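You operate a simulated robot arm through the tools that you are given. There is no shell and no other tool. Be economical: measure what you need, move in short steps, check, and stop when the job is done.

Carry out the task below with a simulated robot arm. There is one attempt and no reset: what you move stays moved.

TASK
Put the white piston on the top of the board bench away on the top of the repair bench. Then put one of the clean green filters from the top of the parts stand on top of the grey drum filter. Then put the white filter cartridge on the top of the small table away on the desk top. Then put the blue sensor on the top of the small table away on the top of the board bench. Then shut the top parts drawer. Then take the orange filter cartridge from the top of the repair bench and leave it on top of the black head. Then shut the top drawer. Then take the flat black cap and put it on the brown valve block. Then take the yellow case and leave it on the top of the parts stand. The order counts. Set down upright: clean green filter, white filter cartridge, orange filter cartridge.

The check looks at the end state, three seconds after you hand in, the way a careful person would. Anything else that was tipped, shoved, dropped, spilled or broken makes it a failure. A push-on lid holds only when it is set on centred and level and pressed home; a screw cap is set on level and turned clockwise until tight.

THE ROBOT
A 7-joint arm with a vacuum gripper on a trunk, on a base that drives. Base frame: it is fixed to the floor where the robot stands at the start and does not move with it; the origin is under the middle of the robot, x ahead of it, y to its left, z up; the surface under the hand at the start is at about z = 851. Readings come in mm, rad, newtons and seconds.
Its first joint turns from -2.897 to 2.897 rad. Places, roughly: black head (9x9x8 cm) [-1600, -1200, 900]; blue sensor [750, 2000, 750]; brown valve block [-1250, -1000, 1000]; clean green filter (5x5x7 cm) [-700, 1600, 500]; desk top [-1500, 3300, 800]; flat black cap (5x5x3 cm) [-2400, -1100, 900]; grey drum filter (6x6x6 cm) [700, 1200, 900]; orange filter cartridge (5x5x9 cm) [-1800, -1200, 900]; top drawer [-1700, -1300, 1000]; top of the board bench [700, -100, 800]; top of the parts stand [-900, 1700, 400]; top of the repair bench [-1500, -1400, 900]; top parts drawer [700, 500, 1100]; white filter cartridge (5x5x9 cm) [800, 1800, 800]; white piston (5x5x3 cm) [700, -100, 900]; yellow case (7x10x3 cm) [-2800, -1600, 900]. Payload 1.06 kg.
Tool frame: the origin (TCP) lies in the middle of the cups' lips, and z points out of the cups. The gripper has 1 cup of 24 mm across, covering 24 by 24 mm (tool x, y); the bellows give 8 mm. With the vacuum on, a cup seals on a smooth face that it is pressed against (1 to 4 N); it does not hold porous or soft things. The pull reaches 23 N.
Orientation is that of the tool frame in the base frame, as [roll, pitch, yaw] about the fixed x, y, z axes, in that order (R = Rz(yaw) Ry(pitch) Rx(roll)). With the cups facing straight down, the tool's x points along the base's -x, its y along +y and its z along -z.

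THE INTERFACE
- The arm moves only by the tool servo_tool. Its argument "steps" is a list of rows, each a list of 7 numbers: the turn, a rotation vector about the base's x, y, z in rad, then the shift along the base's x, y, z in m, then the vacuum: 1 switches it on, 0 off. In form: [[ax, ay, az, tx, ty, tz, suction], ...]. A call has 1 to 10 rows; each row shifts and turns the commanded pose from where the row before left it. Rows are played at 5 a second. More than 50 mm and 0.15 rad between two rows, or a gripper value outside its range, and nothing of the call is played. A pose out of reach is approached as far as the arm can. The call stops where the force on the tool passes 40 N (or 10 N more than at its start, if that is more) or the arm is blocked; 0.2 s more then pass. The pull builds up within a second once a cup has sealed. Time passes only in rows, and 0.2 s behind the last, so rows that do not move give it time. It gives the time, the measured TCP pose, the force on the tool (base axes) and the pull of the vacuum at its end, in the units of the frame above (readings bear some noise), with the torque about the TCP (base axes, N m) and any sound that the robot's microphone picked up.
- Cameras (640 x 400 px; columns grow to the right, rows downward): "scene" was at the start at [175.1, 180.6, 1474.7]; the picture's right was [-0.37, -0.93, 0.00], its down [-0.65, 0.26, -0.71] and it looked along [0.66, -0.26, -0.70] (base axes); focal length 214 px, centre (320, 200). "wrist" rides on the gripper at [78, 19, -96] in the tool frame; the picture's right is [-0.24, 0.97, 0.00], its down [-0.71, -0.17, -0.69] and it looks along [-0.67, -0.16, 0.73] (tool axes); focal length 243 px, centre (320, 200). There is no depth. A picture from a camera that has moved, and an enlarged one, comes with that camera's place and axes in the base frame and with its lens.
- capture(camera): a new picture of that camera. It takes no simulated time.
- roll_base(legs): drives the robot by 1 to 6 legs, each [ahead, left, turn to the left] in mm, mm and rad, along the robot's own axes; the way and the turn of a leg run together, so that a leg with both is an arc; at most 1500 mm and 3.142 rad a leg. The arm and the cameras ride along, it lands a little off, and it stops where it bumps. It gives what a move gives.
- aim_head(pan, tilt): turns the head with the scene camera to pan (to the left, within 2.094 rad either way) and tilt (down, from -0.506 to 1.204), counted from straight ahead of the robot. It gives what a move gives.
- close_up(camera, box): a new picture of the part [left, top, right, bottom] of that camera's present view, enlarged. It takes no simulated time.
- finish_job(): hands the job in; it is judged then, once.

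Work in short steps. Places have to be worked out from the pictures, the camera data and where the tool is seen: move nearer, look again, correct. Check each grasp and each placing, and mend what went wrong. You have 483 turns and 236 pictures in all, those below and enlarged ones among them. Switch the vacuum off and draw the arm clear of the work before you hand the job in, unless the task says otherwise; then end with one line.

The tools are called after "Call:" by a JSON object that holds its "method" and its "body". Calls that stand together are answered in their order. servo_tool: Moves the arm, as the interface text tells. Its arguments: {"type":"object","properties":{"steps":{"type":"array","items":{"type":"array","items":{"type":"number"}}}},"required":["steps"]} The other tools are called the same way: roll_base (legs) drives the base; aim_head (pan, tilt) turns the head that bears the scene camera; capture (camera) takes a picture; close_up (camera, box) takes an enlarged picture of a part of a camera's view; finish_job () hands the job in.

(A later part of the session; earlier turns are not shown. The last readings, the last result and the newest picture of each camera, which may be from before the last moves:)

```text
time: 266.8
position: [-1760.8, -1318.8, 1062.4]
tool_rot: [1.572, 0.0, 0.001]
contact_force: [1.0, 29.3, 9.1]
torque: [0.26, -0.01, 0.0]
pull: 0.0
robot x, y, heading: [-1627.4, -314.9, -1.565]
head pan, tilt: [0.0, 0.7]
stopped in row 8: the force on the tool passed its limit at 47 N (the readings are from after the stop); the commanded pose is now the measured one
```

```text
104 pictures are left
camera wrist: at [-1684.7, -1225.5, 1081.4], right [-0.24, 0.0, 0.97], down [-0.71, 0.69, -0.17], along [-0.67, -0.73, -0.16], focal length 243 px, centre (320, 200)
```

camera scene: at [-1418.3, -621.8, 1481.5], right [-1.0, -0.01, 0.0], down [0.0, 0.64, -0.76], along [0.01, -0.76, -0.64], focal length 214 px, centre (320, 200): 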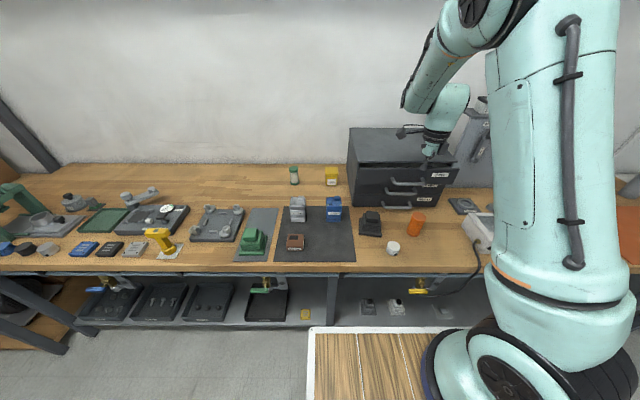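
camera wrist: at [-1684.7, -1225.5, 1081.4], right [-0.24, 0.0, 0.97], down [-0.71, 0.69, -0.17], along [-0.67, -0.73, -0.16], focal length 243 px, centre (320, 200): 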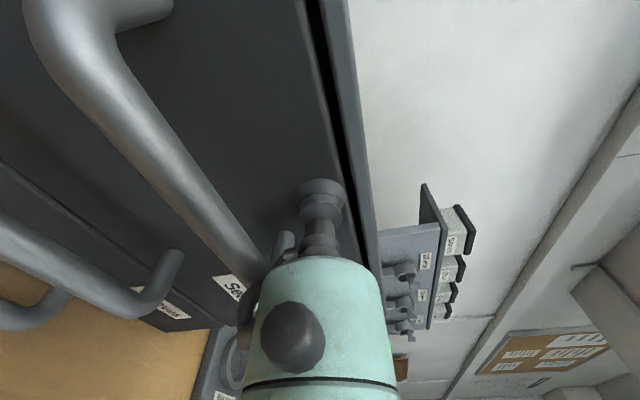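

Reached the stop. Retract, bring the tool upright and check.

Call:
{"method": "servo_tool", "body": {"steps": [[0, 0, 0, 0, 0.01, 0, 0], [0, 0, 0, 0, 0.045, 0, 0], [0, 0, 0, 0, 0.045, 0, 0], [0, 0, 0, 0, 0.045, 0, 0], [0, 0, 0, 0, 0.045, 0.01, 0], [0.1428, 0, 0, 0, 0.02, 0.02, 0], [0.1428, 0, 0, 0, 0.01, 0.02, 0], [0.1428, 0, 0, 0, 0, 0.02, 0], [0.1428, 0, 0, 0, 0, 0.02, 0], [0.1428, 0, 0, 0, 0, 0.02, 0]]}}

Call:
{"method": "servo_tool", "body": {"steps": [[0.1428, 0, 0, 0, 0, 0.01, 0], [0.1428, 0, 0, 0, 0, 0, 0], [0.1428, 0, 0, 0, 0, 0, 0], [0.1428, 0, 0, 0, 0, 0, 0], [0.1428, 0, 0, 0, 0, 0, 0], [0.1428, 0, 0, 0, 0, 0, 0]]}}

Call:
{"method": "capture", "body": {"camera": "scene"}}

Call:
{"method": "close_up", "body": {"camera": "scene", "box": [330, 100, 490, 200]}}

```text
time: 269.0
position: [-1762.2, -1101.9, 1170.6]
tool_rot: [2.287, -0.001, -0.004]
contact_force: [0.7, -0.9, 0.1]
torque: [0.0, 0.0, 0.01]
pull: 0.0
robot x, y, heading: [-1631.4, -316.4, -1.56]
head pan, tilt: [0.0, 0.7]
```

```text
time: 270.4
position: [-1763.0, -1100.7, 1182.4]
tool_rot: [-3.136, 0.0, 0.0]
contact_force: [0.6, -0.2, -0.1]
torque: [-0.07, -0.03, 0.01]
pull: 0.1
robot x, y, heading: [-1631.8, -318.0, -1.562]
head pan, tilt: [0.0, 0.7]
```

```text
103 pictures are left
camera scene: at [-1419.2, -500.5, 1481.5], right [-1.0, -0.01, 0.0], down [0.0, 0.64, -0.77], along [0.0, -0.77, -0.64], focal length 214 px, centre (320, 200)
```

scene: 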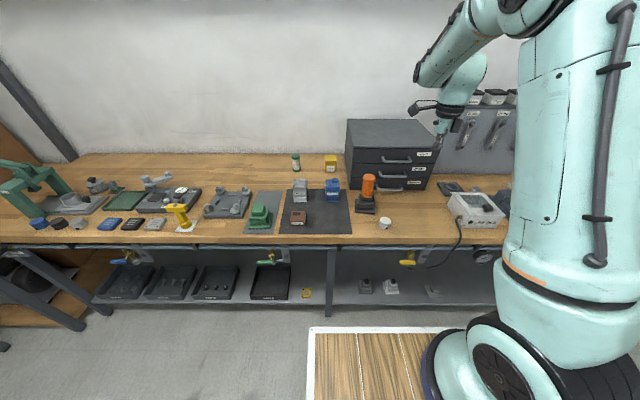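

```text
4.00 times, centred on (410, 150) of scene
camera zoom: at [-1419.2, -500.5, 1481.5], right [-1.0, -0.01, 0.0], down [0.0, 0.64, -0.77], along [0.0, -0.77, -0.64], focal length 858 px, centre (-40, 400)
```

zoom: 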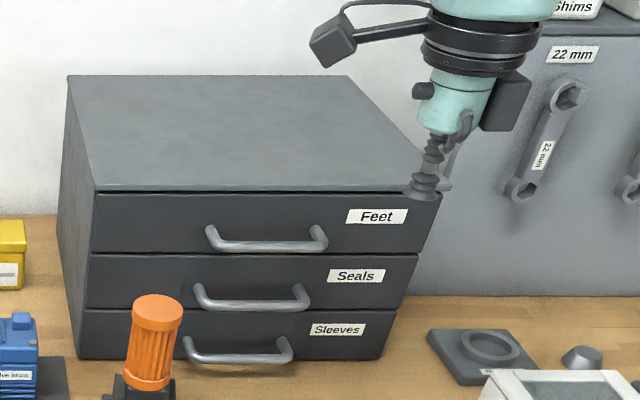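

All three drawers flush. Now drive right to the flat black cap near (-2330,-1060).

Call:
{"method": "servo_tool", "body": {"steps": [[0, 0, 0, 0, 0.045, 0, 0], [0, 0, 0, 0, 0.045, 0, 0], [0, 0, 0, 0, 0.045, 0, 0], [-0.005, 0, 0, 0, 0.045, 0.01, 0]]}}

Call:
{"method": "roll_base", "body": {"legs": [[130, 0, 0], [0, -620, 0]]}}

Call:
{"method": "capture", "body": {"camera": "scene"}}

Call:
{"method": "capture", "body": {"camera": "wrist"}}

```text
time: 271.4
position: [-1762.4, -922.0, 1192.1]
tool_rot: [3.14, 0.0, 0.002]
contact_force: [-0.2, 0.7, 0.0]
torque: [0.04, 0.04, -0.01]
pull: 0.0
robot x, y, heading: [-1630.4, -316.5, -1.562]
head pan, tilt: [0.0, 0.7]
```

```text
time: 275.8
position: [-2392.9, -1051.3, 1191.5]
tool_rot: [3.14, 0.001, -0.011]
contact_force: [-0.4, 0.8, 0.6]
torque: [0.01, -0.03, 0.01]
pull: 0.0
robot x, y, heading: [-2253.5, -449.8, -1.574]
head pan, tilt: [0.0, 0.7]
```

```text
101 pictures are left
camera scene: at [-2045.2, -633.2, 1481.5], right [-1.0, 0.01, 0.0], down [0.0, 0.64, -0.76], along [0.0, -0.76, -0.64], focal length 214 px, centre (320, 200)
```

scene: 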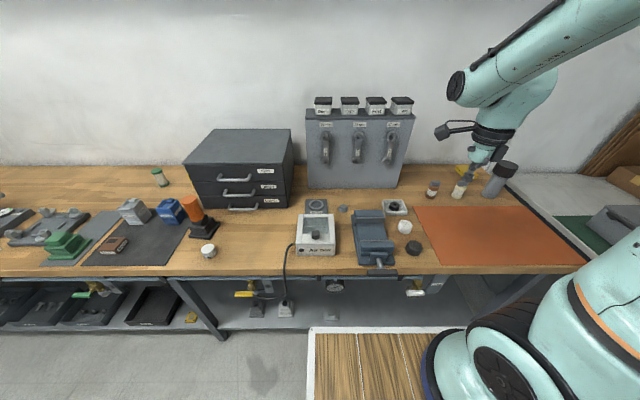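

```text
100 pictures are left
camera wrist: at [-2315.4, -1071.8, 1287.3], right [-0.25, -0.97, 0.0], down [-0.71, 0.18, 0.68], along [-0.66, 0.17, -0.73], focal length 243 px, centre (320, 200)
```

wrist: 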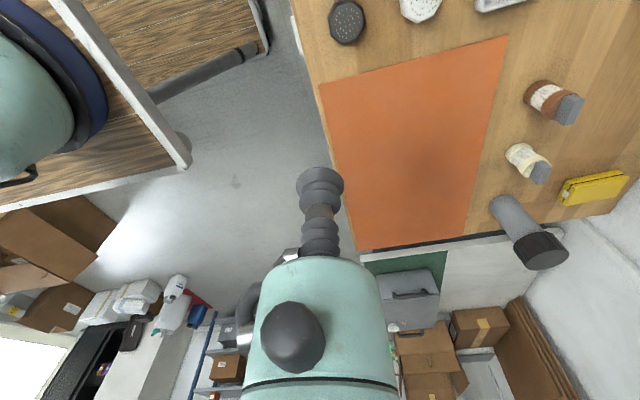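

Call:
{"method": "close_up", "body": {"camera": "scene", "box": [340, 195, 452, 265]}}

Call:
{"method": "close_up", "body": {"camera": "wrist", "box": [300, 0, 460, 100]}}

Call:
{"method": "close_up", "body": {"camera": "scene", "box": [60, 195, 220, 295]}}

```text
5.71 times, centred on (396, 230) of scene
camera zoom: at [-2045.2, -633.2, 1481.5], right [-1.0, 0.01, 0.0], down [0.0, 0.64, -0.76], along [0.0, -0.76, -0.64], focal length 1226 px, centre (-114, 29)
```

zoom: 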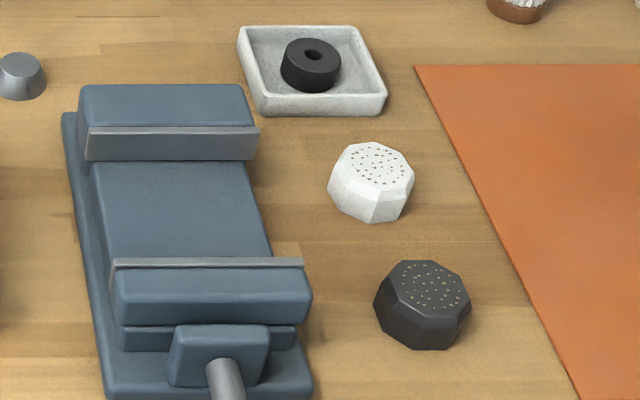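

```text
4.00 times, centred on (380, 50) of wrist
camera zoom: at [-2315.4, -1071.8, 1287.3], right [-0.25, -0.97, 0.0], down [-0.71, 0.18, 0.68], along [-0.66, 0.17, -0.73], focal length 970 px, centre (80, 800)
```

zoom: 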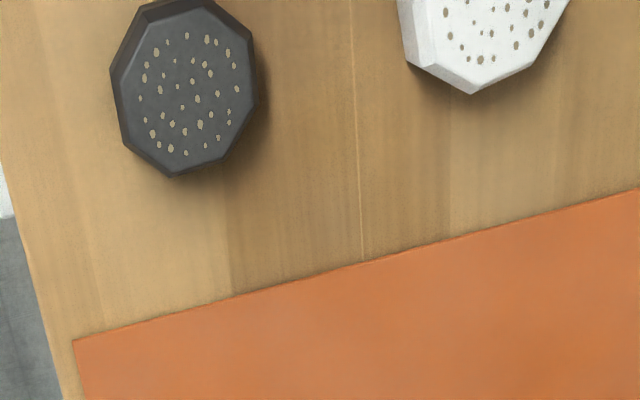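

```text
4.00 times, centred on (140, 245) of scene
camera zoom: at [-2045.2, -633.2, 1481.5], right [-1.0, 0.01, 0.0], down [0.0, 0.64, -0.76], along [0.0, -0.76, -0.64], focal length 858 px, centre (1040, 20)
```

zoom: 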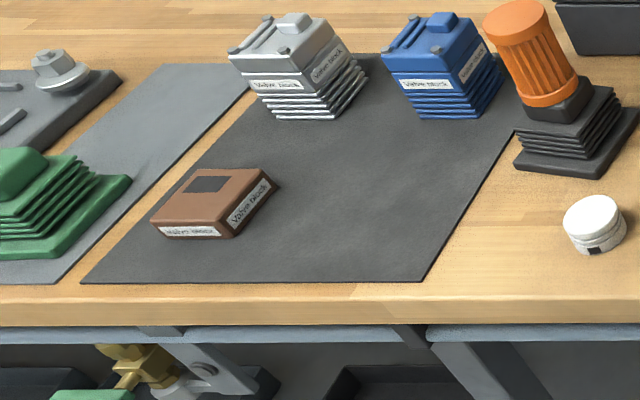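

The listed black cap is the octagonal black piece, top centre ≈(-2371,-1095,886). Rotate the tool's camera back toward the robot (clear of the vise) while moving above it.

Call:
{"method": "servo_tool", "body": {"steps": [[0, 0, 0.1428, 0.002, -0.004, -0.02, 0], [0, 0, 0.1428, 0.002, -0.004, -0.02, 0], [0, 0, 0.1428, 0.002, -0.004, -0.02, 0], [0, 0, 0.1428, 0.002, -0.004, -0.02, 0], [0, 0, 0.1428, 0.002, -0.004, -0.02, 0], [0, 0, 0.1428, 0.002, -0.004, -0.02, 0], [0, 0, 0.1428, 0.002, -0.004, -0.02, 0], [0, 0, 0.1428, 0.002, -0.004, -0.02, 0], [0, 0, 0.1428, 0.002, -0.004, -0.02, 0], [0, 0, 0.1428, 0.002, -0.004, -0.02, 0]]}}

Call:
{"method": "servo_tool", "body": {"steps": [[0, 0, 0.1428, 0.002, -0.004, -0.03, 0], [0, 0, 0, 0, 0, -0.03, 0]]}}

Call:
{"method": "capture", "body": {"camera": "wrist"}}

Call:
{"method": "close_up", "body": {"camera": "wrist", "box": [240, 40, 400, 140]}}

```text
time: 278.0
position: [-2373.4, -1090.7, 992.0]
tool_rot: [3.139, 0.001, 1.419]
contact_force: [0.8, -0.1, 0.1]
torque: [-0.01, -0.02, -0.05]
pull: 0.1
robot x, y, heading: [-2256.9, -447.8, -1.579]
head pan, tilt: [0.0, 0.7]
```

```text
time: 278.6
position: [-2371.2, -1094.5, 931.0]
tool_rot: [3.141, 0.0, 1.56]
contact_force: [-0.7, 0.3, 0.3]
torque: [-0.03, 0.01, 0.0]
pull: 0.0
robot x, y, heading: [-2253.6, -443.7, -1.578]
head pan, tilt: [0.0, 0.7]
```

```text
96 pictures are left
camera wrist: at [-2352.1, -1017.5, 1026.5], right [0.97, -0.25, 0.0], down [-0.18, -0.71, 0.69], along [-0.17, -0.66, -0.73], focal length 243 px, centre (320, 200)
```

wrist: 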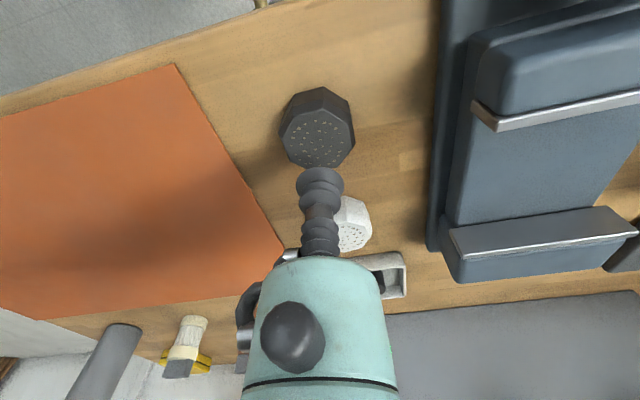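

```text
4.00 times, centred on (320, 90) of wrist
camera zoom: at [-2352.1, -1017.5, 1026.5], right [0.97, -0.25, 0.0], down [-0.18, -0.71, 0.69], along [-0.17, -0.66, -0.73], focal length 970 px, centre (320, 640)
```

zoom: 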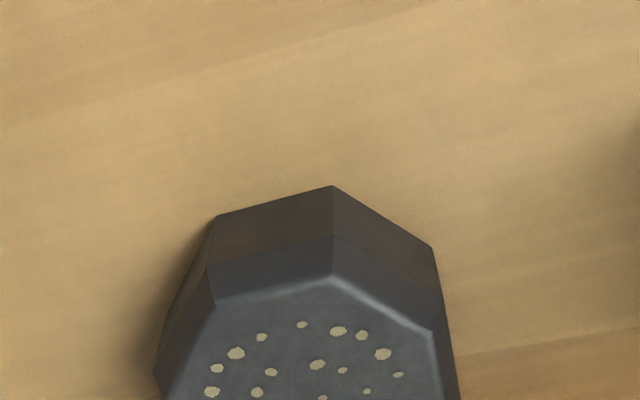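

Centred. Descend with vacuum and see whether the speckled top seals.

Call:
{"method": "servo_tool", "body": {"steps": [[0, 0, 0, 0, 0, -0.03, 1], [0, 0, 0, 0, 0, -0.008, 1], [0, 0, 0, 0, 0, -0.004, 1], [0, 0, 0, 0, 0, -0.002, 1], [0, 0, 0, 0, 0, 0, 1]]}}

Call:
{"method": "servo_tool", "body": {"steps": [[0, 0, 0, 0, 0, -0.002, 1], [0, 0, 0, 0, 0, -0.001, 1], [0, 0, 0, 0, 0, 0, 1]]}}

```text
time: 279.8
position: [-2370.6, -1094.9, 887.6]
tool_rot: [3.14, 0.002, 1.558]
contact_force: [2.8, -2.2, 7.6]
torque: [-0.02, 0.02, -0.02]
pull: 22.7
robot x, y, heading: [-2255.3, -447.4, -1.577]
head pan, tilt: [0.0, 0.7]
```

```text
time: 280.6
position: [-2371.4, -1095.4, 885.0]
tool_rot: [3.141, 0.0, 1.559]
contact_force: [0.7, -3.9, 10.4]
torque: [0.01, 0.09, 0.01]
pull: 23.2
robot x, y, heading: [-2254.2, -449.9, -1.578]
head pan, tilt: [0.0, 0.7]
```

Sealed. Lift and check.

Call:
{"method": "servo_tool", "body": {"steps": [[0, 0, 0, 0, 0, 0.01, 1], [0, 0, 0, 0, 0, 0.03, 1], [0, 0, 0, 0, 0, 0.045, 1], [0, 0, 0, 0, 0, 0.045, 1], [0, 0, 0, 0, 0.01, 0.045, 1], [0, 0, 0, 0, 0.01, 0.045, 1], [0, 0, 0, 0, 0.02, 0.04, 1]]}}

Call:
{"method": "capture", "body": {"camera": "wrist"}}

```text
time: 282.2
position: [-2370.0, -1055.5, 1144.9]
tool_rot: [3.14, -0.001, 1.558]
contact_force: [0.4, -1.6, -1.1]
torque: [0.0, 0.01, -0.01]
pull: 23.4
robot x, y, heading: [-2251.3, -454.1, -1.578]
head pan, tilt: [0.0, 0.7]
```

```text
94 pictures are left
camera wrist: at [-2352.0, -978.8, 1240.7], right [0.97, -0.25, 0.0], down [-0.18, -0.71, 0.68], along [-0.17, -0.66, -0.73], focal length 243 px, centre (320, 200)
```

wrist: 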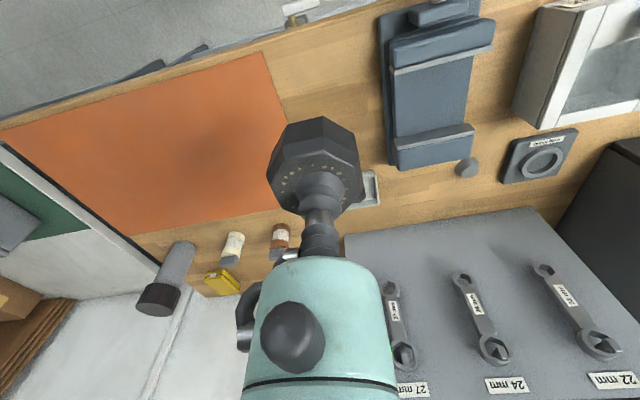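

Cap held. Strafe left to the brown valve block (~(-1325,-1120)).

Call:
{"method": "roll_base", "body": {"legs": [[0, 880, 0.012]]}}

Call:
{"method": "capture", "body": {"camera": "wrist"}}

Call:
{"method": "capture", "body": {"camera": "scene"}}

```text
time: 286.9
position: [-1487.1, -1056.5, 1145.7]
tool_rot: [3.14, 0.001, 1.568]
contact_force: [0.4, -0.2, -0.5]
torque: [-0.04, 0.0, 0.04]
pull: 22.3
robot x, y, heading: [-1377.0, -448.8, -1.567]
head pan, tilt: [0.0, 0.7]
```

```text
93 pictures are left
camera wrist: at [-1467.7, -980.4, 1240.5], right [0.97, -0.24, 0.0], down [-0.18, -0.71, 0.68], along [-0.16, -0.67, -0.73], focal length 243 px, centre (320, 200)
```

wrist: 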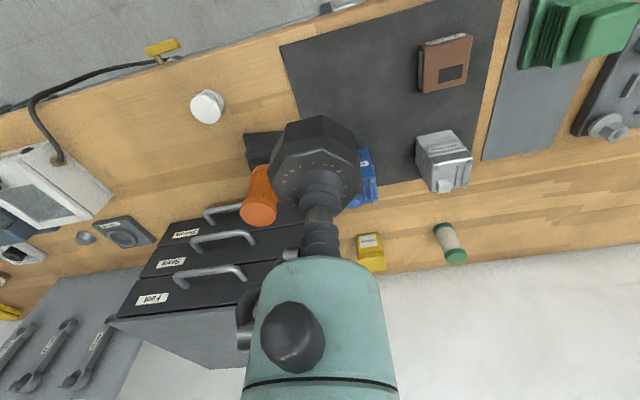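

```text
92 pictures are left
camera scene: at [-1163.4, -632.7, 1481.5], right [-1.0, 0.0, 0.0], down [0.0, 0.64, -0.76], along [0.0, -0.76, -0.64], focal length 214 px, centre (320, 200)
```

scene: 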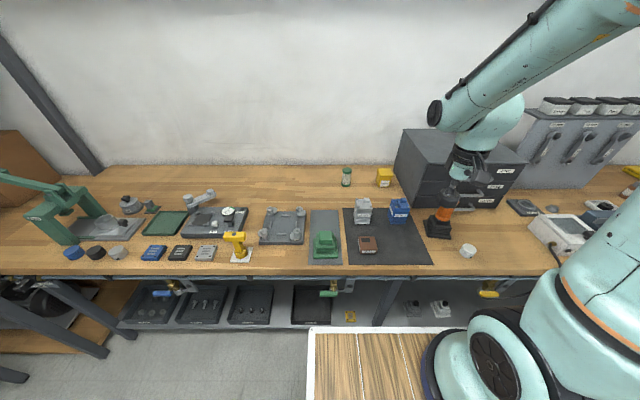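

Zoom on the brown valve block.

Call:
{"method": "close_up", "body": {"camera": "wrist", "box": [390, 10, 518, 90]}}

Call:
{"method": "close_up", "body": {"camera": "scene", "box": [320, 215, 416, 275]}}

```text
5.00 times, centred on (454, 50) of wrist
camera zoom: at [-1467.7, -980.4, 1240.5], right [0.97, -0.24, 0.0], down [-0.18, -0.71, 0.68], along [-0.16, -0.67, -0.73], focal length 1213 px, centre (-350, 950)
```

zoom: 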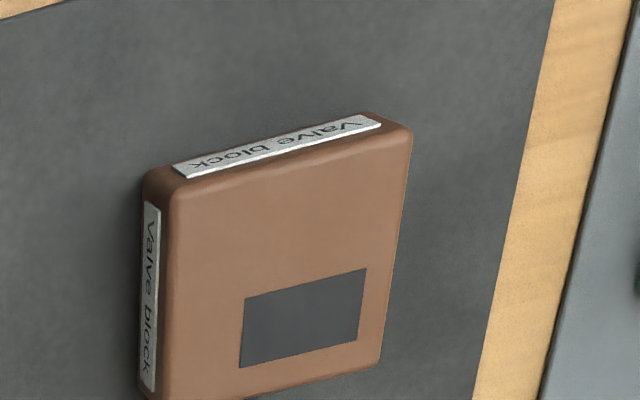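

```text
6.67 times, centred on (368, 245) of scene
camera zoom: at [-1163.4, -632.7, 1481.5], right [-1.0, 0.0, 0.0], down [0.0, 0.64, -0.76], along [0.0, -0.76, -0.64], focal length 1430 px, centre (0, -100)
```

zoom: 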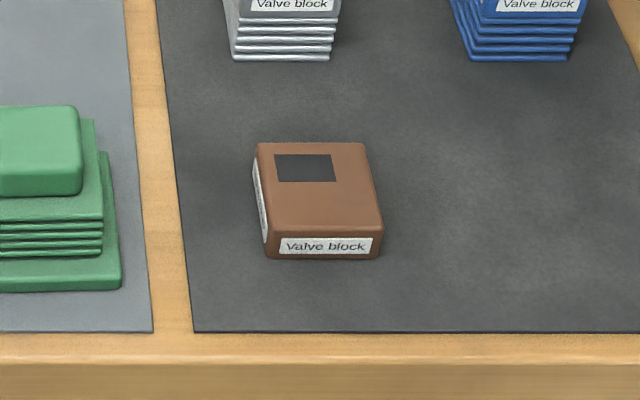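

Valve block top centre ≈(-1328,-1106,888). Move over it and descend to ≈945.

Call:
{"method": "servo_tool", "body": {"steps": [[0, 0, 0, 0.04, -0.0124, 0, 1], [0, 0, 0, 0.04, -0.0124, 0, 1], [0, 0, 0, 0.04, -0.0124, 0, 1], [0, 0, 0, 0.0385, -0.0124, 0, 1], [0, 0, 0, 0, 0, -0.045, 1], [0, 0, 0, 0, 0, -0.045, 1], [0, 0, 0, 0, 0, -0.045, 1], [0, 0, 0, 0, 0, -0.045, 1], [0, 0, 0, 0, 0, -0.02, 1]]}}

Call:
{"method": "capture", "body": {"camera": "wrist"}}

Call:
{"method": "close_up", "body": {"camera": "scene", "box": [320, 205, 416, 265]}}

```text
time: 288.9
position: [-1328.9, -1105.6, 944.4]
tool_rot: [3.14, 0.003, 1.568]
contact_force: [0.1, -0.7, -0.1]
torque: [-0.02, 0.0, 0.01]
pull: 22.4
robot x, y, heading: [-1372.9, -446.3, -1.568]
head pan, tilt: [0.0, 0.7]
```

```text
89 pictures are left
camera wrist: at [-1310.6, -1029.7, 1040.0], right [0.97, -0.24, 0.0], down [-0.18, -0.71, 0.69], along [-0.16, -0.67, -0.73], focal length 243 px, centre (320, 200)
```

wrist: 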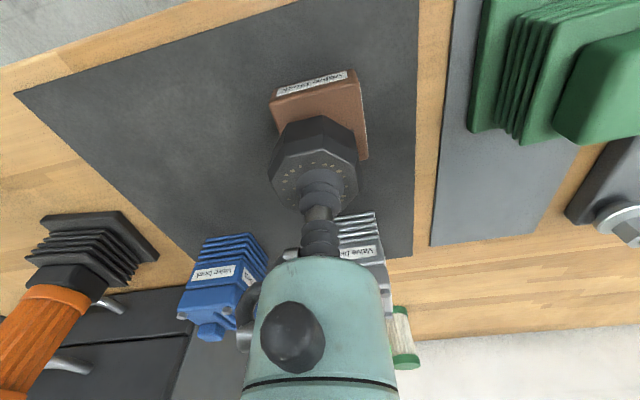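

```text
6.67 times, centred on (368, 235) of scene
camera zoom: at [-1163.5, -632.5, 1481.5], right [-1.0, 0.0, 0.0], down [0.0, 0.64, -0.77], along [0.0, -0.77, -0.64], focal length 1430 px, centre (0, -33)
```

zoom: 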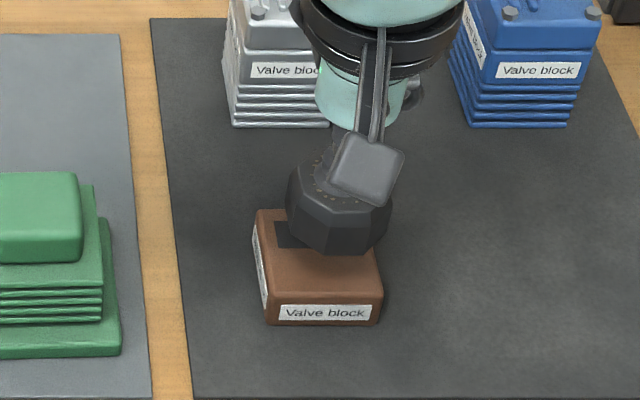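

Cap is gripped ~3.5 mm off toward -x; compensate and lower to near contact, then zoom.

Call:
{"method": "servo_tool", "body": {"steps": [[0, 0, 0, 0.0035, 0, -0.012, 1], [0, 0, 0, 0, 0, -0.008, 1], [0, 0, 0, 0, 0, 0, 1]]}}

Call:
{"method": "close_up", "body": {"camera": "wrist", "box": [240, 60, 400, 160]}}

Call:
{"method": "close_up", "body": {"camera": "scene", "box": [320, 205, 416, 265]}}

```text
time: 289.6
position: [-1324.9, -1106.1, 925.8]
tool_rot: [3.14, -0.001, 1.568]
contact_force: [0.1, -0.7, -0.1]
torque: [0.01, -0.01, 0.0]
pull: 23.0
robot x, y, heading: [-1372.7, -451.0, -1.567]
head pan, tilt: [0.0, 0.7]
```

```text
4.00 times, centred on (320, 110) of wrist
camera zoom: at [-1306.2, -1030.2, 1020.4], right [0.97, -0.24, 0.0], down [-0.18, -0.71, 0.69], along [-0.16, -0.67, -0.73], focal length 970 px, centre (320, 560)
```

zoom: 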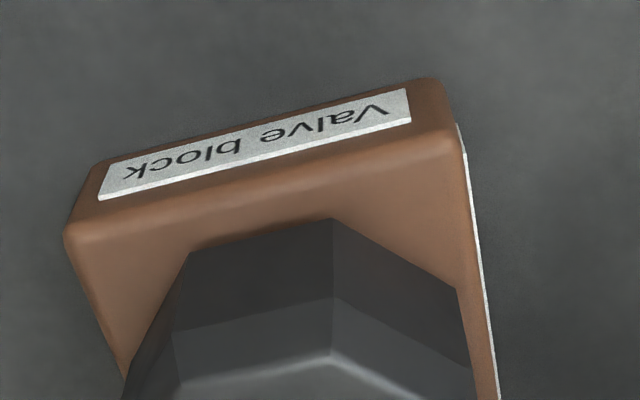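

```text
6.67 times, centred on (368, 235) of scene
camera zoom: at [-1163.4, -632.8, 1481.5], right [-1.0, 0.0, 0.0], down [0.0, 0.64, -0.76], along [0.0, -0.76, -0.64], focal length 1430 px, centre (0, -33)
```

zoom: 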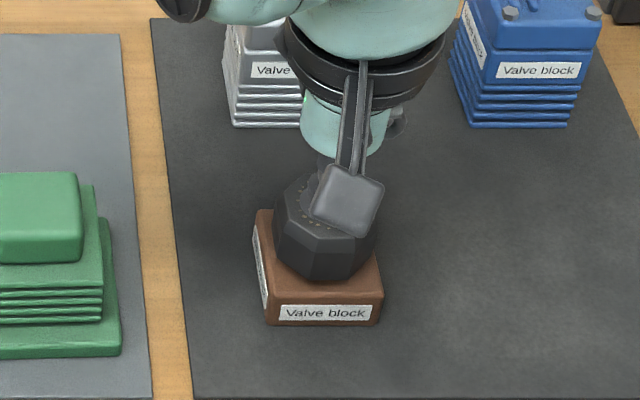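

Aligned. Lower to contact.

Call:
{"method": "servo_tool", "body": {"steps": [[0, 0, 0, 0.001, 0, -0.005, 1], [0, 0, 0, 0, 0, -0.003, 1], [0, 0, 0, 0, 0, 0, 1]]}}

Call:
{"method": "servo_tool", "body": {"steps": [[0, 0, 0, 0, 0, -0.002, 1], [0, 0, 0, 0, 0, 0, 1]]}}

Call:
{"method": "servo_tool", "body": {"steps": [[0, 0, 0, 0, 0, -0.002, 1], [0, 0, 0, 0, 0, 0, 1]]}}

```text
time: 290.4
position: [-1323.4, -1106.4, 917.7]
tool_rot: [3.14, 0.0, 1.568]
contact_force: [-1.0, 1.5, 11.5]
torque: [0.03, 0.02, -0.03]
pull: 23.0
robot x, y, heading: [-1371.0, -448.1, -1.568]
head pan, tilt: [0.0, 0.7]
```

```text
time: 291.1
position: [-1323.1, -1107.2, 916.2]
tool_rot: [3.14, 0.0, 1.567]
contact_force: [-0.2, -0.6, 9.2]
torque: [0.02, 0.05, 0.0]
pull: 22.9
robot x, y, heading: [-1375.6, -447.3, -1.567]
head pan, tilt: [0.0, 0.7]
```

```text
time: 291.6
position: [-1323.2, -1106.7, 913.2]
tool_rot: [3.14, 0.002, 1.566]
contact_force: [-4.2, -2.4, 12.8]
torque: [0.03, 0.0, 0.01]
pull: 22.9
robot x, y, heading: [-1371.3, -448.6, -1.565]
head pan, tilt: [0.0, 0.7]
```

In contact (~13 N). Check the fit before releasing.

Call:
{"method": "close_up", "body": {"camera": "wrist", "box": [240, 60, 400, 160]}}

Call:
{"method": "close_up", "body": {"camera": "scene", "box": [320, 205, 416, 265]}}

```text
4.00 times, centred on (320, 110) of wrist
camera zoom: at [-1304.7, -1029.9, 1008.6], right [0.97, -0.24, 0.0], down [-0.18, -0.71, 0.69], along [-0.16, -0.67, -0.73], focal length 970 px, centre (320, 560)
```

zoom: 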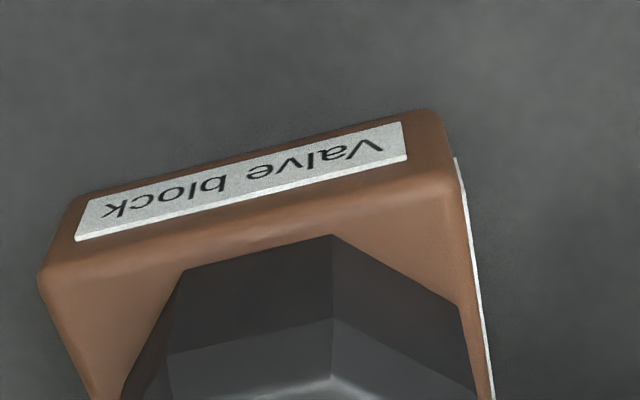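

```text
6.67 times, centred on (368, 235) of scene
camera zoom: at [-1163.5, -632.4, 1481.5], right [-1.0, 0.0, 0.0], down [0.0, 0.64, -0.77], along [0.0, -0.77, -0.64], focal length 1430 px, centre (0, -33)
```

zoom: 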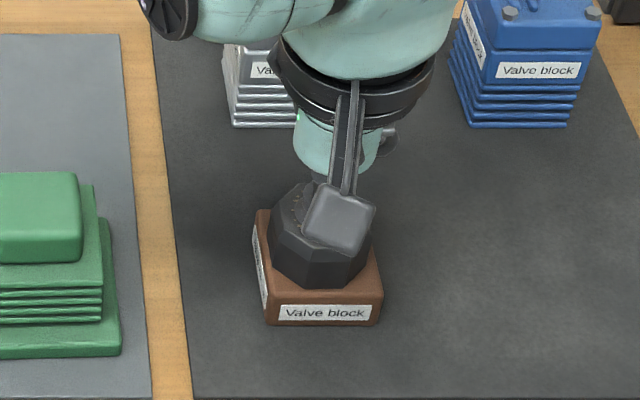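

Well centred and level. Press a little firmer to be safe, then release.

Call:
{"method": "servo_tool", "body": {"steps": [[0, 0, 0, 0, 0, -0.002, 1], [0, 0, 0, 0, 0, 0, 1]]}}

Call:
{"method": "servo_tool", "body": {"steps": [[0, 0, 0, 0, 0, 0.004, 1], [0, 0, 0, 0, 0, 0, 0], [0, 0, 0, 0, 0, 0, 0], [0, 0, 0, 0, 0, 0, 0], [0, 0, 0, 0, 0, 0.003, 0], [0, 0, 0, 0, 0, 0.005, 0], [0, 0, 0, 0, 0, 0.03, 0], [0, 0, 0, 0, 0, 0.045, 0], [0, 0, 0, 0, 0, 0.045, 0], [0, 0, 0, 0, 0, 0.045, 0]]}}

Call:
{"method": "capture", "body": {"camera": "wrist"}}

Call:
{"method": "close_up", "body": {"camera": "scene", "box": [320, 205, 416, 265]}}

```text
time: 292.2
position: [-1323.4, -1107.2, 912.2]
tool_rot: [3.141, 0.001, 1.568]
contact_force: [-2.3, -2.1, 14.0]
torque: [0.01, 0.02, 0.01]
pull: 23.0
robot x, y, heading: [-1372.9, -446.3, -1.568]
head pan, tilt: [0.0, 0.7]
```

```text
time: 294.4
position: [-1322.8, -1107.1, 1088.3]
tool_rot: [3.14, 0.002, 1.567]
contact_force: [0.4, -1.0, 0.4]
torque: [0.04, 0.05, 0.02]
pull: 0.0
robot x, y, heading: [-1373.5, -451.2, -1.57]
head pan, tilt: [0.0, 0.7]
```

```text
83 pictures are left
camera wrist: at [-1303.8, -1030.1, 1182.7], right [0.97, -0.24, 0.0], down [-0.18, -0.71, 0.68], along [-0.16, -0.66, -0.73], focal length 243 px, centre (320, 200)
```

wrist: 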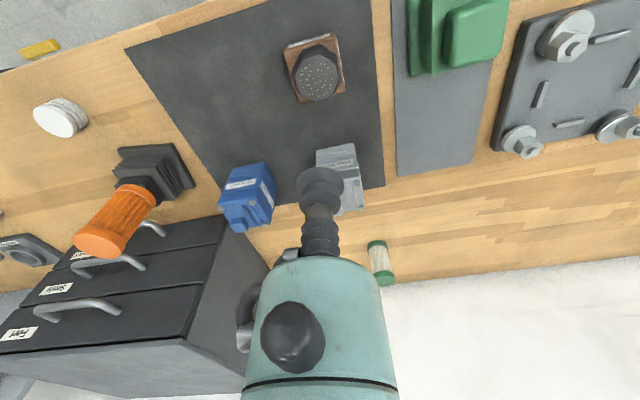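

```text
6.67 times, centred on (368, 235) of scene
camera zoom: at [-1163.2, -633.2, 1481.4], right [-1.0, 0.0, 0.0], down [0.0, 0.64, -0.76], along [0.0, -0.76, -0.64], focal length 1430 px, centre (0, -33)
```

zoom: 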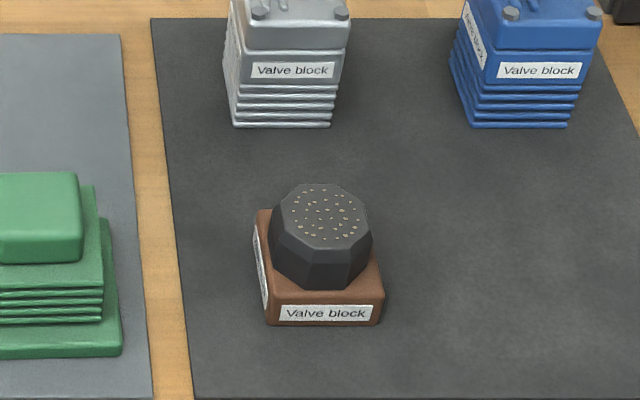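

Cap sits square on the block. Last: the yellow case. Raise/retract and drive right toward x≈-2700.

Call:
{"method": "servo_tool", "body": {"steps": [[0, 0, 0, 0, 0.02, 0.045, 0], [0, 0, 0, 0, 0.03, 0.035, 0], [0, 0, 0, 0, 0.03, 0.035, 0], [0, 0, 0, 0, 0.03, 0.03, 0], [0, 0, 0, 0, 0.03, 0, 0]]}}

Call:
{"method": "roll_base", "body": {"legs": [[0, -1280, 0]]}}

Call:
{"method": "aim_head", "body": {"pan": -0.3, "tilt": 0.7}}

Call:
{"method": "capture", "body": {"camera": "scene"}}

Call:
{"method": "capture", "body": {"camera": "wrist"}}

```text
time: 295.6
position: [-1323.8, -967.3, 1233.0]
tool_rot: [-3.141, -0.002, 1.565]
contact_force: [0.3, -0.5, 0.2]
torque: [0.03, 0.02, 0.04]
pull: 0.1
robot x, y, heading: [-1372.5, -447.0, -1.566]
head pan, tilt: [0.0, 0.7]
```

```text
time: 302.1
position: [-2605.4, -969.5, 1233.2]
tool_rot: [3.139, 0.0, 1.564]
contact_force: [-0.4, 0.3, -0.8]
torque: [0.0, -0.05, -0.04]
pull: 0.1
robot x, y, heading: [-2652.1, -450.8, -1.573]
head pan, tilt: [0.0, 0.7]
```

```text
time: 302.9
position: [-2605.6, -970.4, 1234.1]
tool_rot: [3.141, -0.001, 1.562]
contact_force: [-0.4, 0.4, 0.1]
torque: [0.0, -0.03, 0.0]
pull: 0.0
robot x, y, heading: [-2650.5, -451.2, -1.574]
head pan, tilt: [-0.3, 0.7]
```

```text
81 pictures are left
camera scene: at [-2468.0, -630.7, 1481.5], right [-0.96, 0.3, 0.0], down [0.19, 0.62, -0.76], along [-0.23, -0.73, -0.64], focal length 214 px, centre (320, 200)
```

scene: 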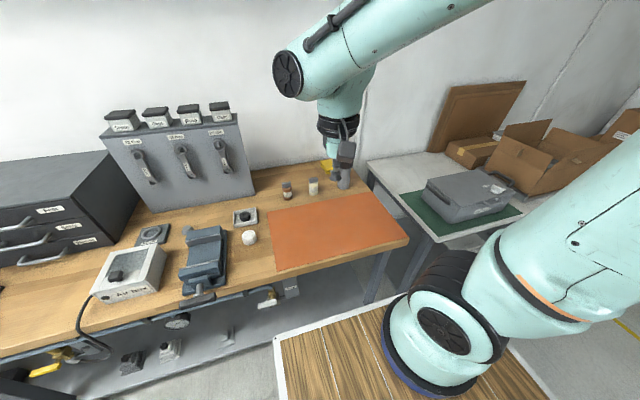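

```text
80 pictures are left
camera wrist: at [-2586.2, -892.0, 1328.5], right [0.97, -0.24, 0.0], down [-0.18, -0.71, 0.68], along [-0.17, -0.66, -0.73], focal length 243 px, centre (320, 200)
```

wrist: 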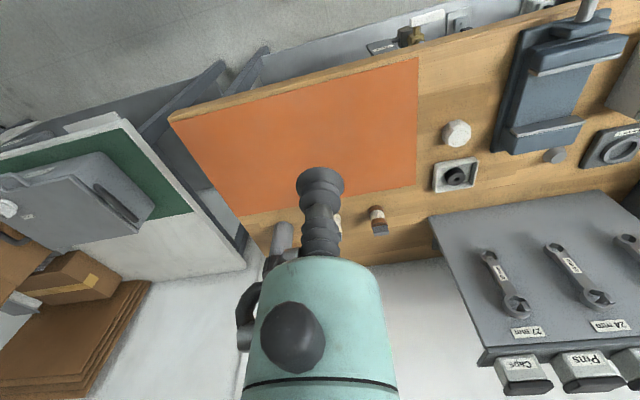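

Zoom in on the yellow case region.

Call:
{"method": "close_up", "body": {"camera": "scene", "box": [270, 130, 382, 200]}}

Call:
{"method": "servo_tool", "body": {"steps": [[0, 0, 0, 0, -0.045, 0, 0], [0, 0, 0, 0, -0.045, 0, 0], [0, 0, 0, 0, -0.045, 0, 0], [0, 0, 0, 0, -0.045, 0, 0], [0, 0, 0, 0, -0.045, 0, 0]]}}

Call:
{"method": "capture", "body": {"camera": "wrist"}}

```text
5.71 times, centred on (326, 165) of scene
camera zoom: at [-2468.0, -630.7, 1481.5], right [-0.96, 0.3, 0.0], down [0.19, 0.62, -0.76], along [-0.23, -0.73, -0.64], focal length 1226 px, centre (286, 400)
```

zoom: 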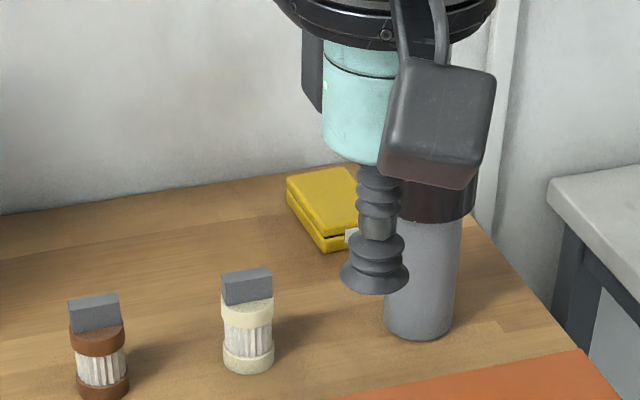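

```text
time: 304.1
position: [-2605.4, -1196.1, 1233.4]
tool_rot: [3.141, 0.001, 1.563]
contact_force: [0.2, 0.3, 0.8]
torque: [-0.02, 0.0, -0.02]
pull: 0.0
robot x, y, heading: [-2652.2, -450.0, -1.573]
head pan, tilt: [-0.3, 0.7]
```

```text
78 pictures are left
camera wrist: at [-2587.1, -1117.4, 1328.5], right [0.97, -0.24, 0.0], down [-0.18, -0.71, 0.69], along [-0.17, -0.67, -0.73], focal length 243 px, centre (320, 200)
```

wrist: 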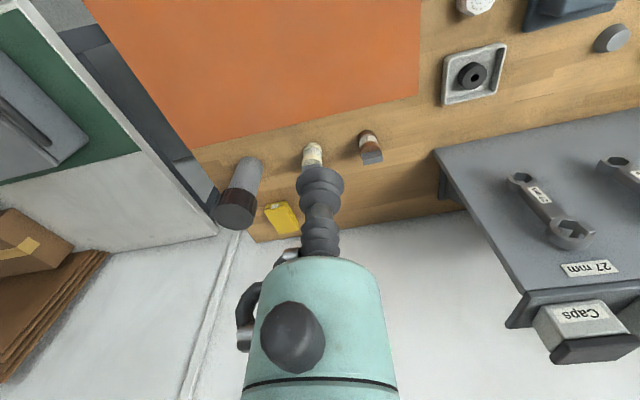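

Yellow case ≈(-2800,-1560, top ~890), beyond reach from here. Turn the camera side to +x and drive closer.

Call:
{"method": "servo_tool", "body": {"steps": [[0, 0, -0.1428, 0, 0.01, 0, 0], [0, 0, -0.1428, 0, 0.01, 0, 0], [0, 0, -0.1428, 0, 0.01, 0, 0], [0, 0, -0.1428, 0, 0, 0, 0], [0, 0, -0.1428, 0, 0, 0, 0], [0, 0, -0.1428, 0, 0, 0, 0], [0, 0, -0.1428, 0, 0, 0, 0], [0, 0, -0.1428, 0, 0, 0, 0], [0, 0, -0.1428, 0, 0, 0, 0], [0, 0, -0.1428, 0, 0, 0, 0]]}}

Call:
{"method": "roll_base", "body": {"legs": [[0, -110, 0], [170, 0, 0]]}}

Call:
{"method": "capture", "body": {"camera": "wrist"}}

Call:
{"method": "capture", "body": {"camera": "scene"}}

```text
time: 306.3
position: [-2605.3, -1164.8, 1233.1]
tool_rot: [-3.142, -0.001, 0.133]
contact_force: [0.5, 0.3, 0.2]
torque: [-0.02, 0.03, 0.02]
pull: 0.1
robot x, y, heading: [-2651.8, -450.0, -1.576]
head pan, tilt: [-0.3, 0.7]
```

```text
time: 308.6
position: [-2716.3, -1337.3, 1233.6]
tool_rot: [3.138, 0.001, 0.137]
contact_force: [0.2, -0.8, -0.8]
torque: [0.04, -0.01, 0.03]
pull: 0.0
robot x, y, heading: [-2761.3, -620.8, -1.574]
head pan, tilt: [-0.3, 0.7]
```

```text
77 pictures are left
camera wrist: at [-2635.9, -1345.6, 1328.5], right [-0.1, -0.99, 0.0], down [-0.72, 0.08, 0.68], along [-0.68, 0.07, -0.73], focal length 243 px, centre (320, 200)
```

wrist: 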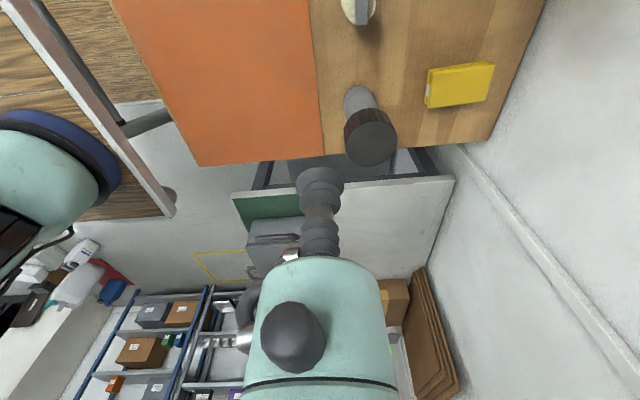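

```text
76 pictures are left
camera scene: at [-2578.0, -803.3, 1481.5], right [-0.95, 0.3, 0.0], down [0.19, 0.61, -0.76], along [-0.23, -0.73, -0.64], focal length 214 px, centre (320, 200)
```

scene: 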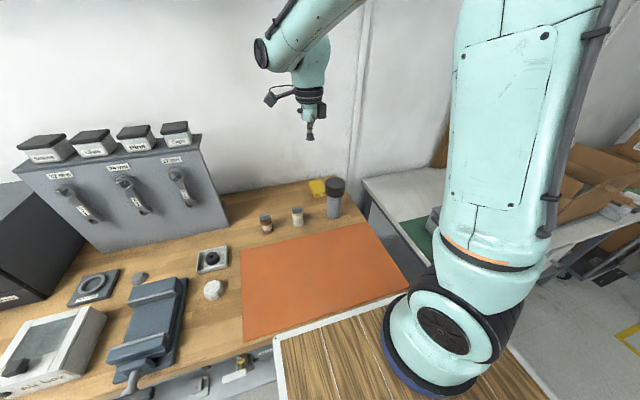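

Case at ≈(-2800,-1568). Move toward it staying above the tube.

Call:
{"method": "servo_tool", "body": {"steps": [[0, 0, -0.1, -0.02, -0.04, 0, 0], [0, 0, 0, -0.02, -0.04, 0, 0], [0, 0, 0, -0.02, -0.04, 0, 0], [0, 0, 0, -0.015, -0.04, -0.02, 0], [0, 0, 0, 0, -0.03, -0.04, 0], [0, 0, 0, 0, 0, -0.045, 0], [0, 0, 0, 0, 0, -0.045, 0]]}}

Call:
{"method": "capture", "body": {"camera": "wrist"}}

Call:
{"method": "capture", "body": {"camera": "scene"}}

```text
time: 310.1
position: [-2790.1, -1525.4, 1084.6]
tool_rot: [3.139, 0.001, 0.033]
contact_force: [0.1, 0.0, 0.0]
torque: [-0.01, 0.03, 0.0]
pull: 0.0
robot x, y, heading: [-2764.0, -624.4, -1.576]
head pan, tilt: [-0.3, 0.7]
```

```text
75 pictures are left
camera wrist: at [-2712.0, -1543.2, 1179.1], right [-0.2, -0.98, 0.0], down [-0.71, 0.15, 0.68], along [-0.67, 0.14, -0.73], focal length 243 px, centre (320, 200)
```

wrist: 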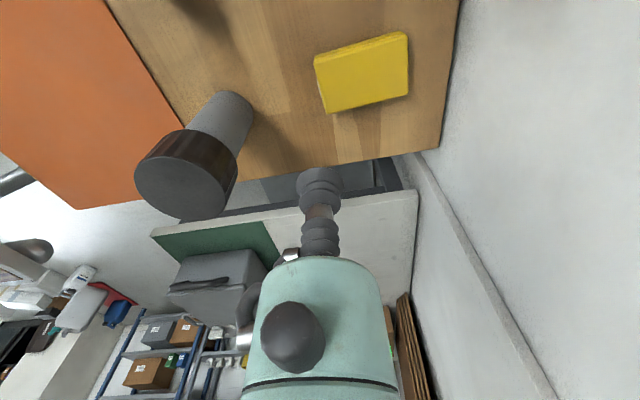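

```text
74 pictures are left
camera scene: at [-2578.1, -802.9, 1481.5], right [-0.95, 0.3, 0.0], down [0.19, 0.61, -0.77], along [-0.23, -0.73, -0.64], focal length 214 px, centre (320, 200)
```

scene: 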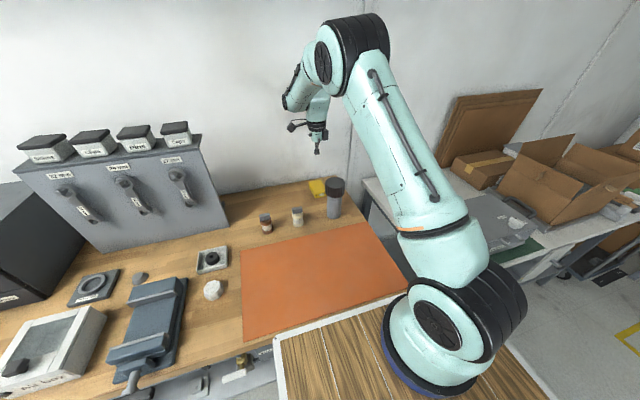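

Case top centre ≈(-2803,-1572). Move over it and descend to ~925.

Call:
{"method": "servo_tool", "body": {"steps": [[0, 0, 0, -0.012, -0.045, 0, 0], [0, 0, 0, 0, 0, -0.045, 0], [0, 0, 0, 0, 0, -0.045, 0], [0, 0, 0, 0, 0, -0.045, 0], [0, 0, 0, 0, 0, -0.025, 0]]}}

Call:
{"method": "capture", "body": {"camera": "wrist"}}

Call:
{"method": "capture", "body": {"camera": "scene"}}

```text
time: 311.4
position: [-2801.5, -1571.0, 923.0]
tool_rot: [3.14, 0.0, 0.032]
contact_force: [0.2, 0.0, -1.0]
torque: [-0.01, -0.06, 0.0]
pull: 0.0
robot x, y, heading: [-2762.7, -622.1, -1.576]
head pan, tilt: [-0.3, 0.7]
```

```text
73 pictures are left
camera wrist: at [-2723.2, -1588.3, 1017.8], right [-0.2, -0.98, 0.0], down [-0.71, 0.15, 0.68], along [-0.67, 0.14, -0.73], focal length 243 px, centre (320, 200)
```

wrist: 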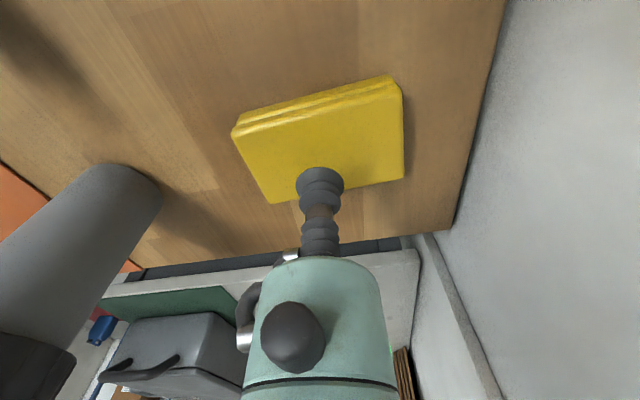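

```text
72 pictures are left
camera scene: at [-2578.0, -803.1, 1481.5], right [-0.95, 0.3, 0.0], down [0.19, 0.61, -0.77], along [-0.23, -0.73, -0.64], focal length 214 px, centre (320, 200)
```

scene: 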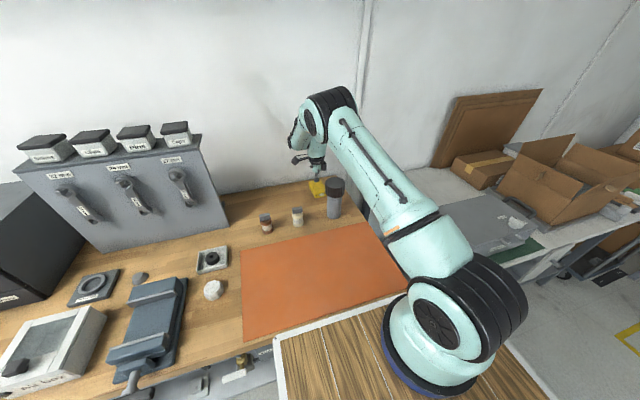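

Cup is aimed at the case's centre. Descend with vacuum on.

Call:
{"method": "servo_tool", "body": {"steps": [[0, 0, 0, 0, 0, -0.02, 1], [0, 0, 0, 0, 0, -0.008, 1], [0, 0, 0, 0, 0, -0.003, 1], [0, 0, 0, 0, 0, -0.002, 1], [0, 0, 0, 0, 0, 0, 1]]}}

Call:
{"method": "servo_tool", "body": {"steps": [[0, 0, 0, 0, 0, -0.002, 1], [0, 0, 0, 0, 0, 0, 1]]}}

```text
time: 312.6
position: [-2803.1, -1571.2, 890.1]
tool_rot: [3.139, 0.0, 0.036]
contact_force: [0.2, -0.1, 0.3]
torque: [0.02, 0.02, 0.0]
pull: 23.3
robot x, y, heading: [-2764.9, -623.5, -1.569]
head pan, tilt: [-0.3, 0.7]
```

```text
time: 313.1
position: [-2802.8, -1571.8, 888.9]
tool_rot: [3.137, 0.0, 0.033]
contact_force: [0.9, 0.9, 10.9]
torque: [0.0, 0.02, 0.02]
pull: 22.8
robot x, y, heading: [-2760.4, -621.4, -1.576]
head pan, tilt: [-0.3, 0.7]
```

Sealed. Lift gently and verify the whole case comes up.

Call:
{"method": "servo_tool", "body": {"steps": [[0, 0, 0, 0, 0, 0.005, 1], [0, 0, 0, 0, 0, 0.01, 1], [0, 0, 0, 0, 0, 0.015, 1], [0, 0, 0, 0, 0, 0, 1]]}}

Call:
{"method": "capture", "body": {"camera": "wrist"}}

```text
time: 314.1
position: [-2802.5, -1571.0, 917.6]
tool_rot: [3.14, -0.001, 0.033]
contact_force: [0.0, -0.1, -1.3]
torque: [0.05, -0.01, 0.03]
pull: 23.0
robot x, y, heading: [-2758.6, -623.9, -1.578]
head pan, tilt: [-0.3, 0.7]
```

```text
71 pictures are left
camera wrist: at [-2724.0, -1588.8, 1013.4], right [-0.2, -0.98, 0.0], down [-0.71, 0.15, 0.69], along [-0.67, 0.14, -0.73], focal length 243 px, centre (320, 200)
```

wrist: 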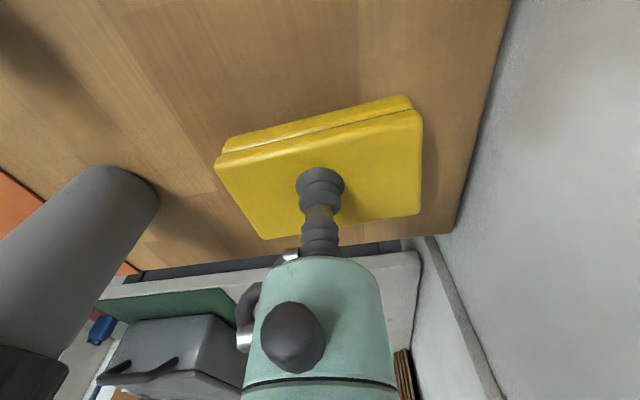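

The whole case lifts. Raise above the tube and retract.

Call:
{"method": "servo_tool", "body": {"steps": [[0, 0, 0, 0, 0, 0.045, 1], [0, 0, 0, 0, 0, 0.045, 1], [0, 0, 0, 0, 0, 0.045, 1], [0, 0, 0, 0, 0, 0.045, 1], [0, 0, 0, 0, 0, 0.045, 1], [0, 0, 0, 0, 0, 0.045, 1], [0, 0, 0, 0.01, 0.04, 0.02, 1], [0, 0, 0, 0.01, 0.045, 0, 1], [0, 0, 0, 0.01, 0.045, 0, 1], [0, 0, 0, 0.01, 0.045, 0, 1]]}}

Call:
{"method": "servo_tool", "body": {"steps": [[0, 0, 0, 0.01, 0.045, 0, 1], [0, 0, 0, 0.01, 0.045, 0, 1], [0, 0, 0, 0, 0.045, 0, 1], [0, 0, 0, 0, 0.045, 0, 1]]}}

Call:
{"method": "roll_base", "body": {"legs": [[-180, 0, 0], [0, 1300, 0.0], [0, 1310, 0.0]]}}

```text
time: 316.4
position: [-2761.7, -1399.1, 1207.5]
tool_rot: [3.141, 0.0, 0.033]
contact_force: [-0.1, 0.0, -1.1]
torque: [0.03, -0.04, 0.0]
pull: 22.1
robot x, y, heading: [-2766.4, -622.4, -1.573]
head pan, tilt: [-0.3, 0.7]
```

```text
time: 317.4
position: [-2740.0, -1216.3, 1208.2]
tool_rot: [3.14, -0.002, 0.034]
contact_force: [-0.9, -0.7, -0.8]
torque: [0.03, 0.01, 0.0]
pull: 23.3
robot x, y, heading: [-2761.3, -622.9, -1.575]
head pan, tilt: [-0.3, 0.7]
```

```text
time: 331.2
position: [-125.0, -1047.3, 1207.9]
tool_rot: [3.139, 0.001, 0.024]
contact_force: [0.5, 0.4, -0.2]
torque: [-0.05, -0.04, 0.01]
pull: 22.8
robot x, y, heading: [-140.2, -452.7, -1.578]
head pan, tilt: [-0.3, 0.7]
```

Now back along the lane to y≈1560, then turn to face the parts stand.

Call:
{"method": "roll_base", "body": {"legs": [[-1450, 0, 0.007], [-560, 0, 0], [0, 0, -1.571]]}}

Call:
{"method": "aim_head", "body": {"pan": 0.0, "tilt": 0.8}}

Call:
{"method": "capture", "body": {"camera": "scene"}}

Call:
{"method": "capture", "body": {"camera": "wrist"}}

```text
time: 345.1
position: [-725.4, 1540.5, 1207.9]
tool_rot: [-3.141, -0.001, -1.526]
contact_force: [0.3, 0.2, -0.2]
torque: [0.0, -0.01, 0.01]
pull: 23.2
robot x, y, heading: [-136.0, 1566.7, -3.131]
head pan, tilt: [-0.3, 0.7]
```

```text
time: 345.9
position: [-725.1, 1540.6, 1207.4]
tool_rot: [3.14, 0.002, -1.526]
contact_force: [0.5, -0.2, -0.6]
torque: [-0.05, 0.0, -0.02]
pull: 22.8
robot x, y, heading: [-131.1, 1564.2, -3.13]
head pan, tilt: [0.0, 0.799]
```

```text
70 pictures are left
camera scene: at [-311.5, 1356.8, 1473.3], right [-0.01, 1.0, 0.0], down [0.72, 0.01, -0.7], along [-0.7, -0.01, -0.72], focal length 214 px, centre (320, 200)
```

scene: 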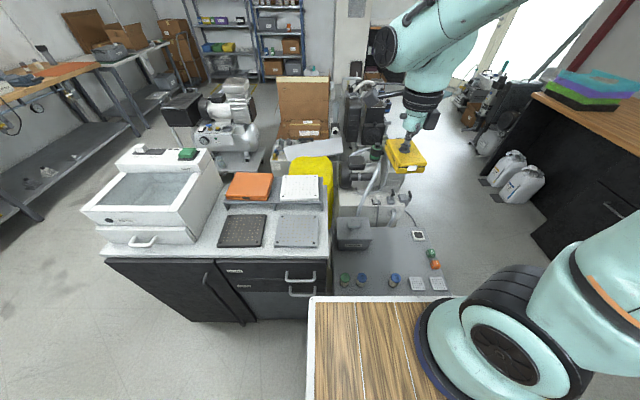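

```text
69 pictures are left
camera wrist: at [-741.3, 1459.9, 1302.8], right [-0.98, 0.19, 0.0], down [0.14, 0.72, 0.68], along [0.13, 0.67, -0.73], focal length 243 px, centre (320, 200)
```

wrist: 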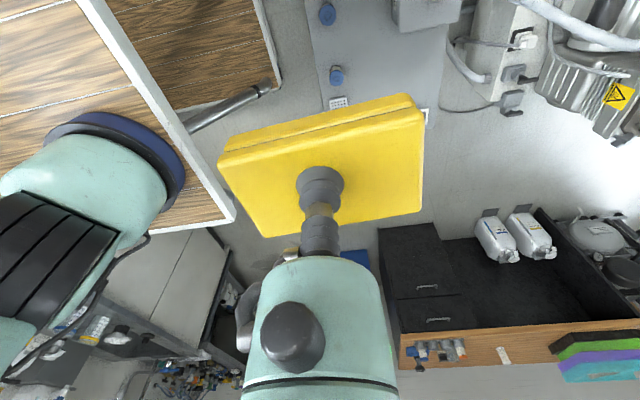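

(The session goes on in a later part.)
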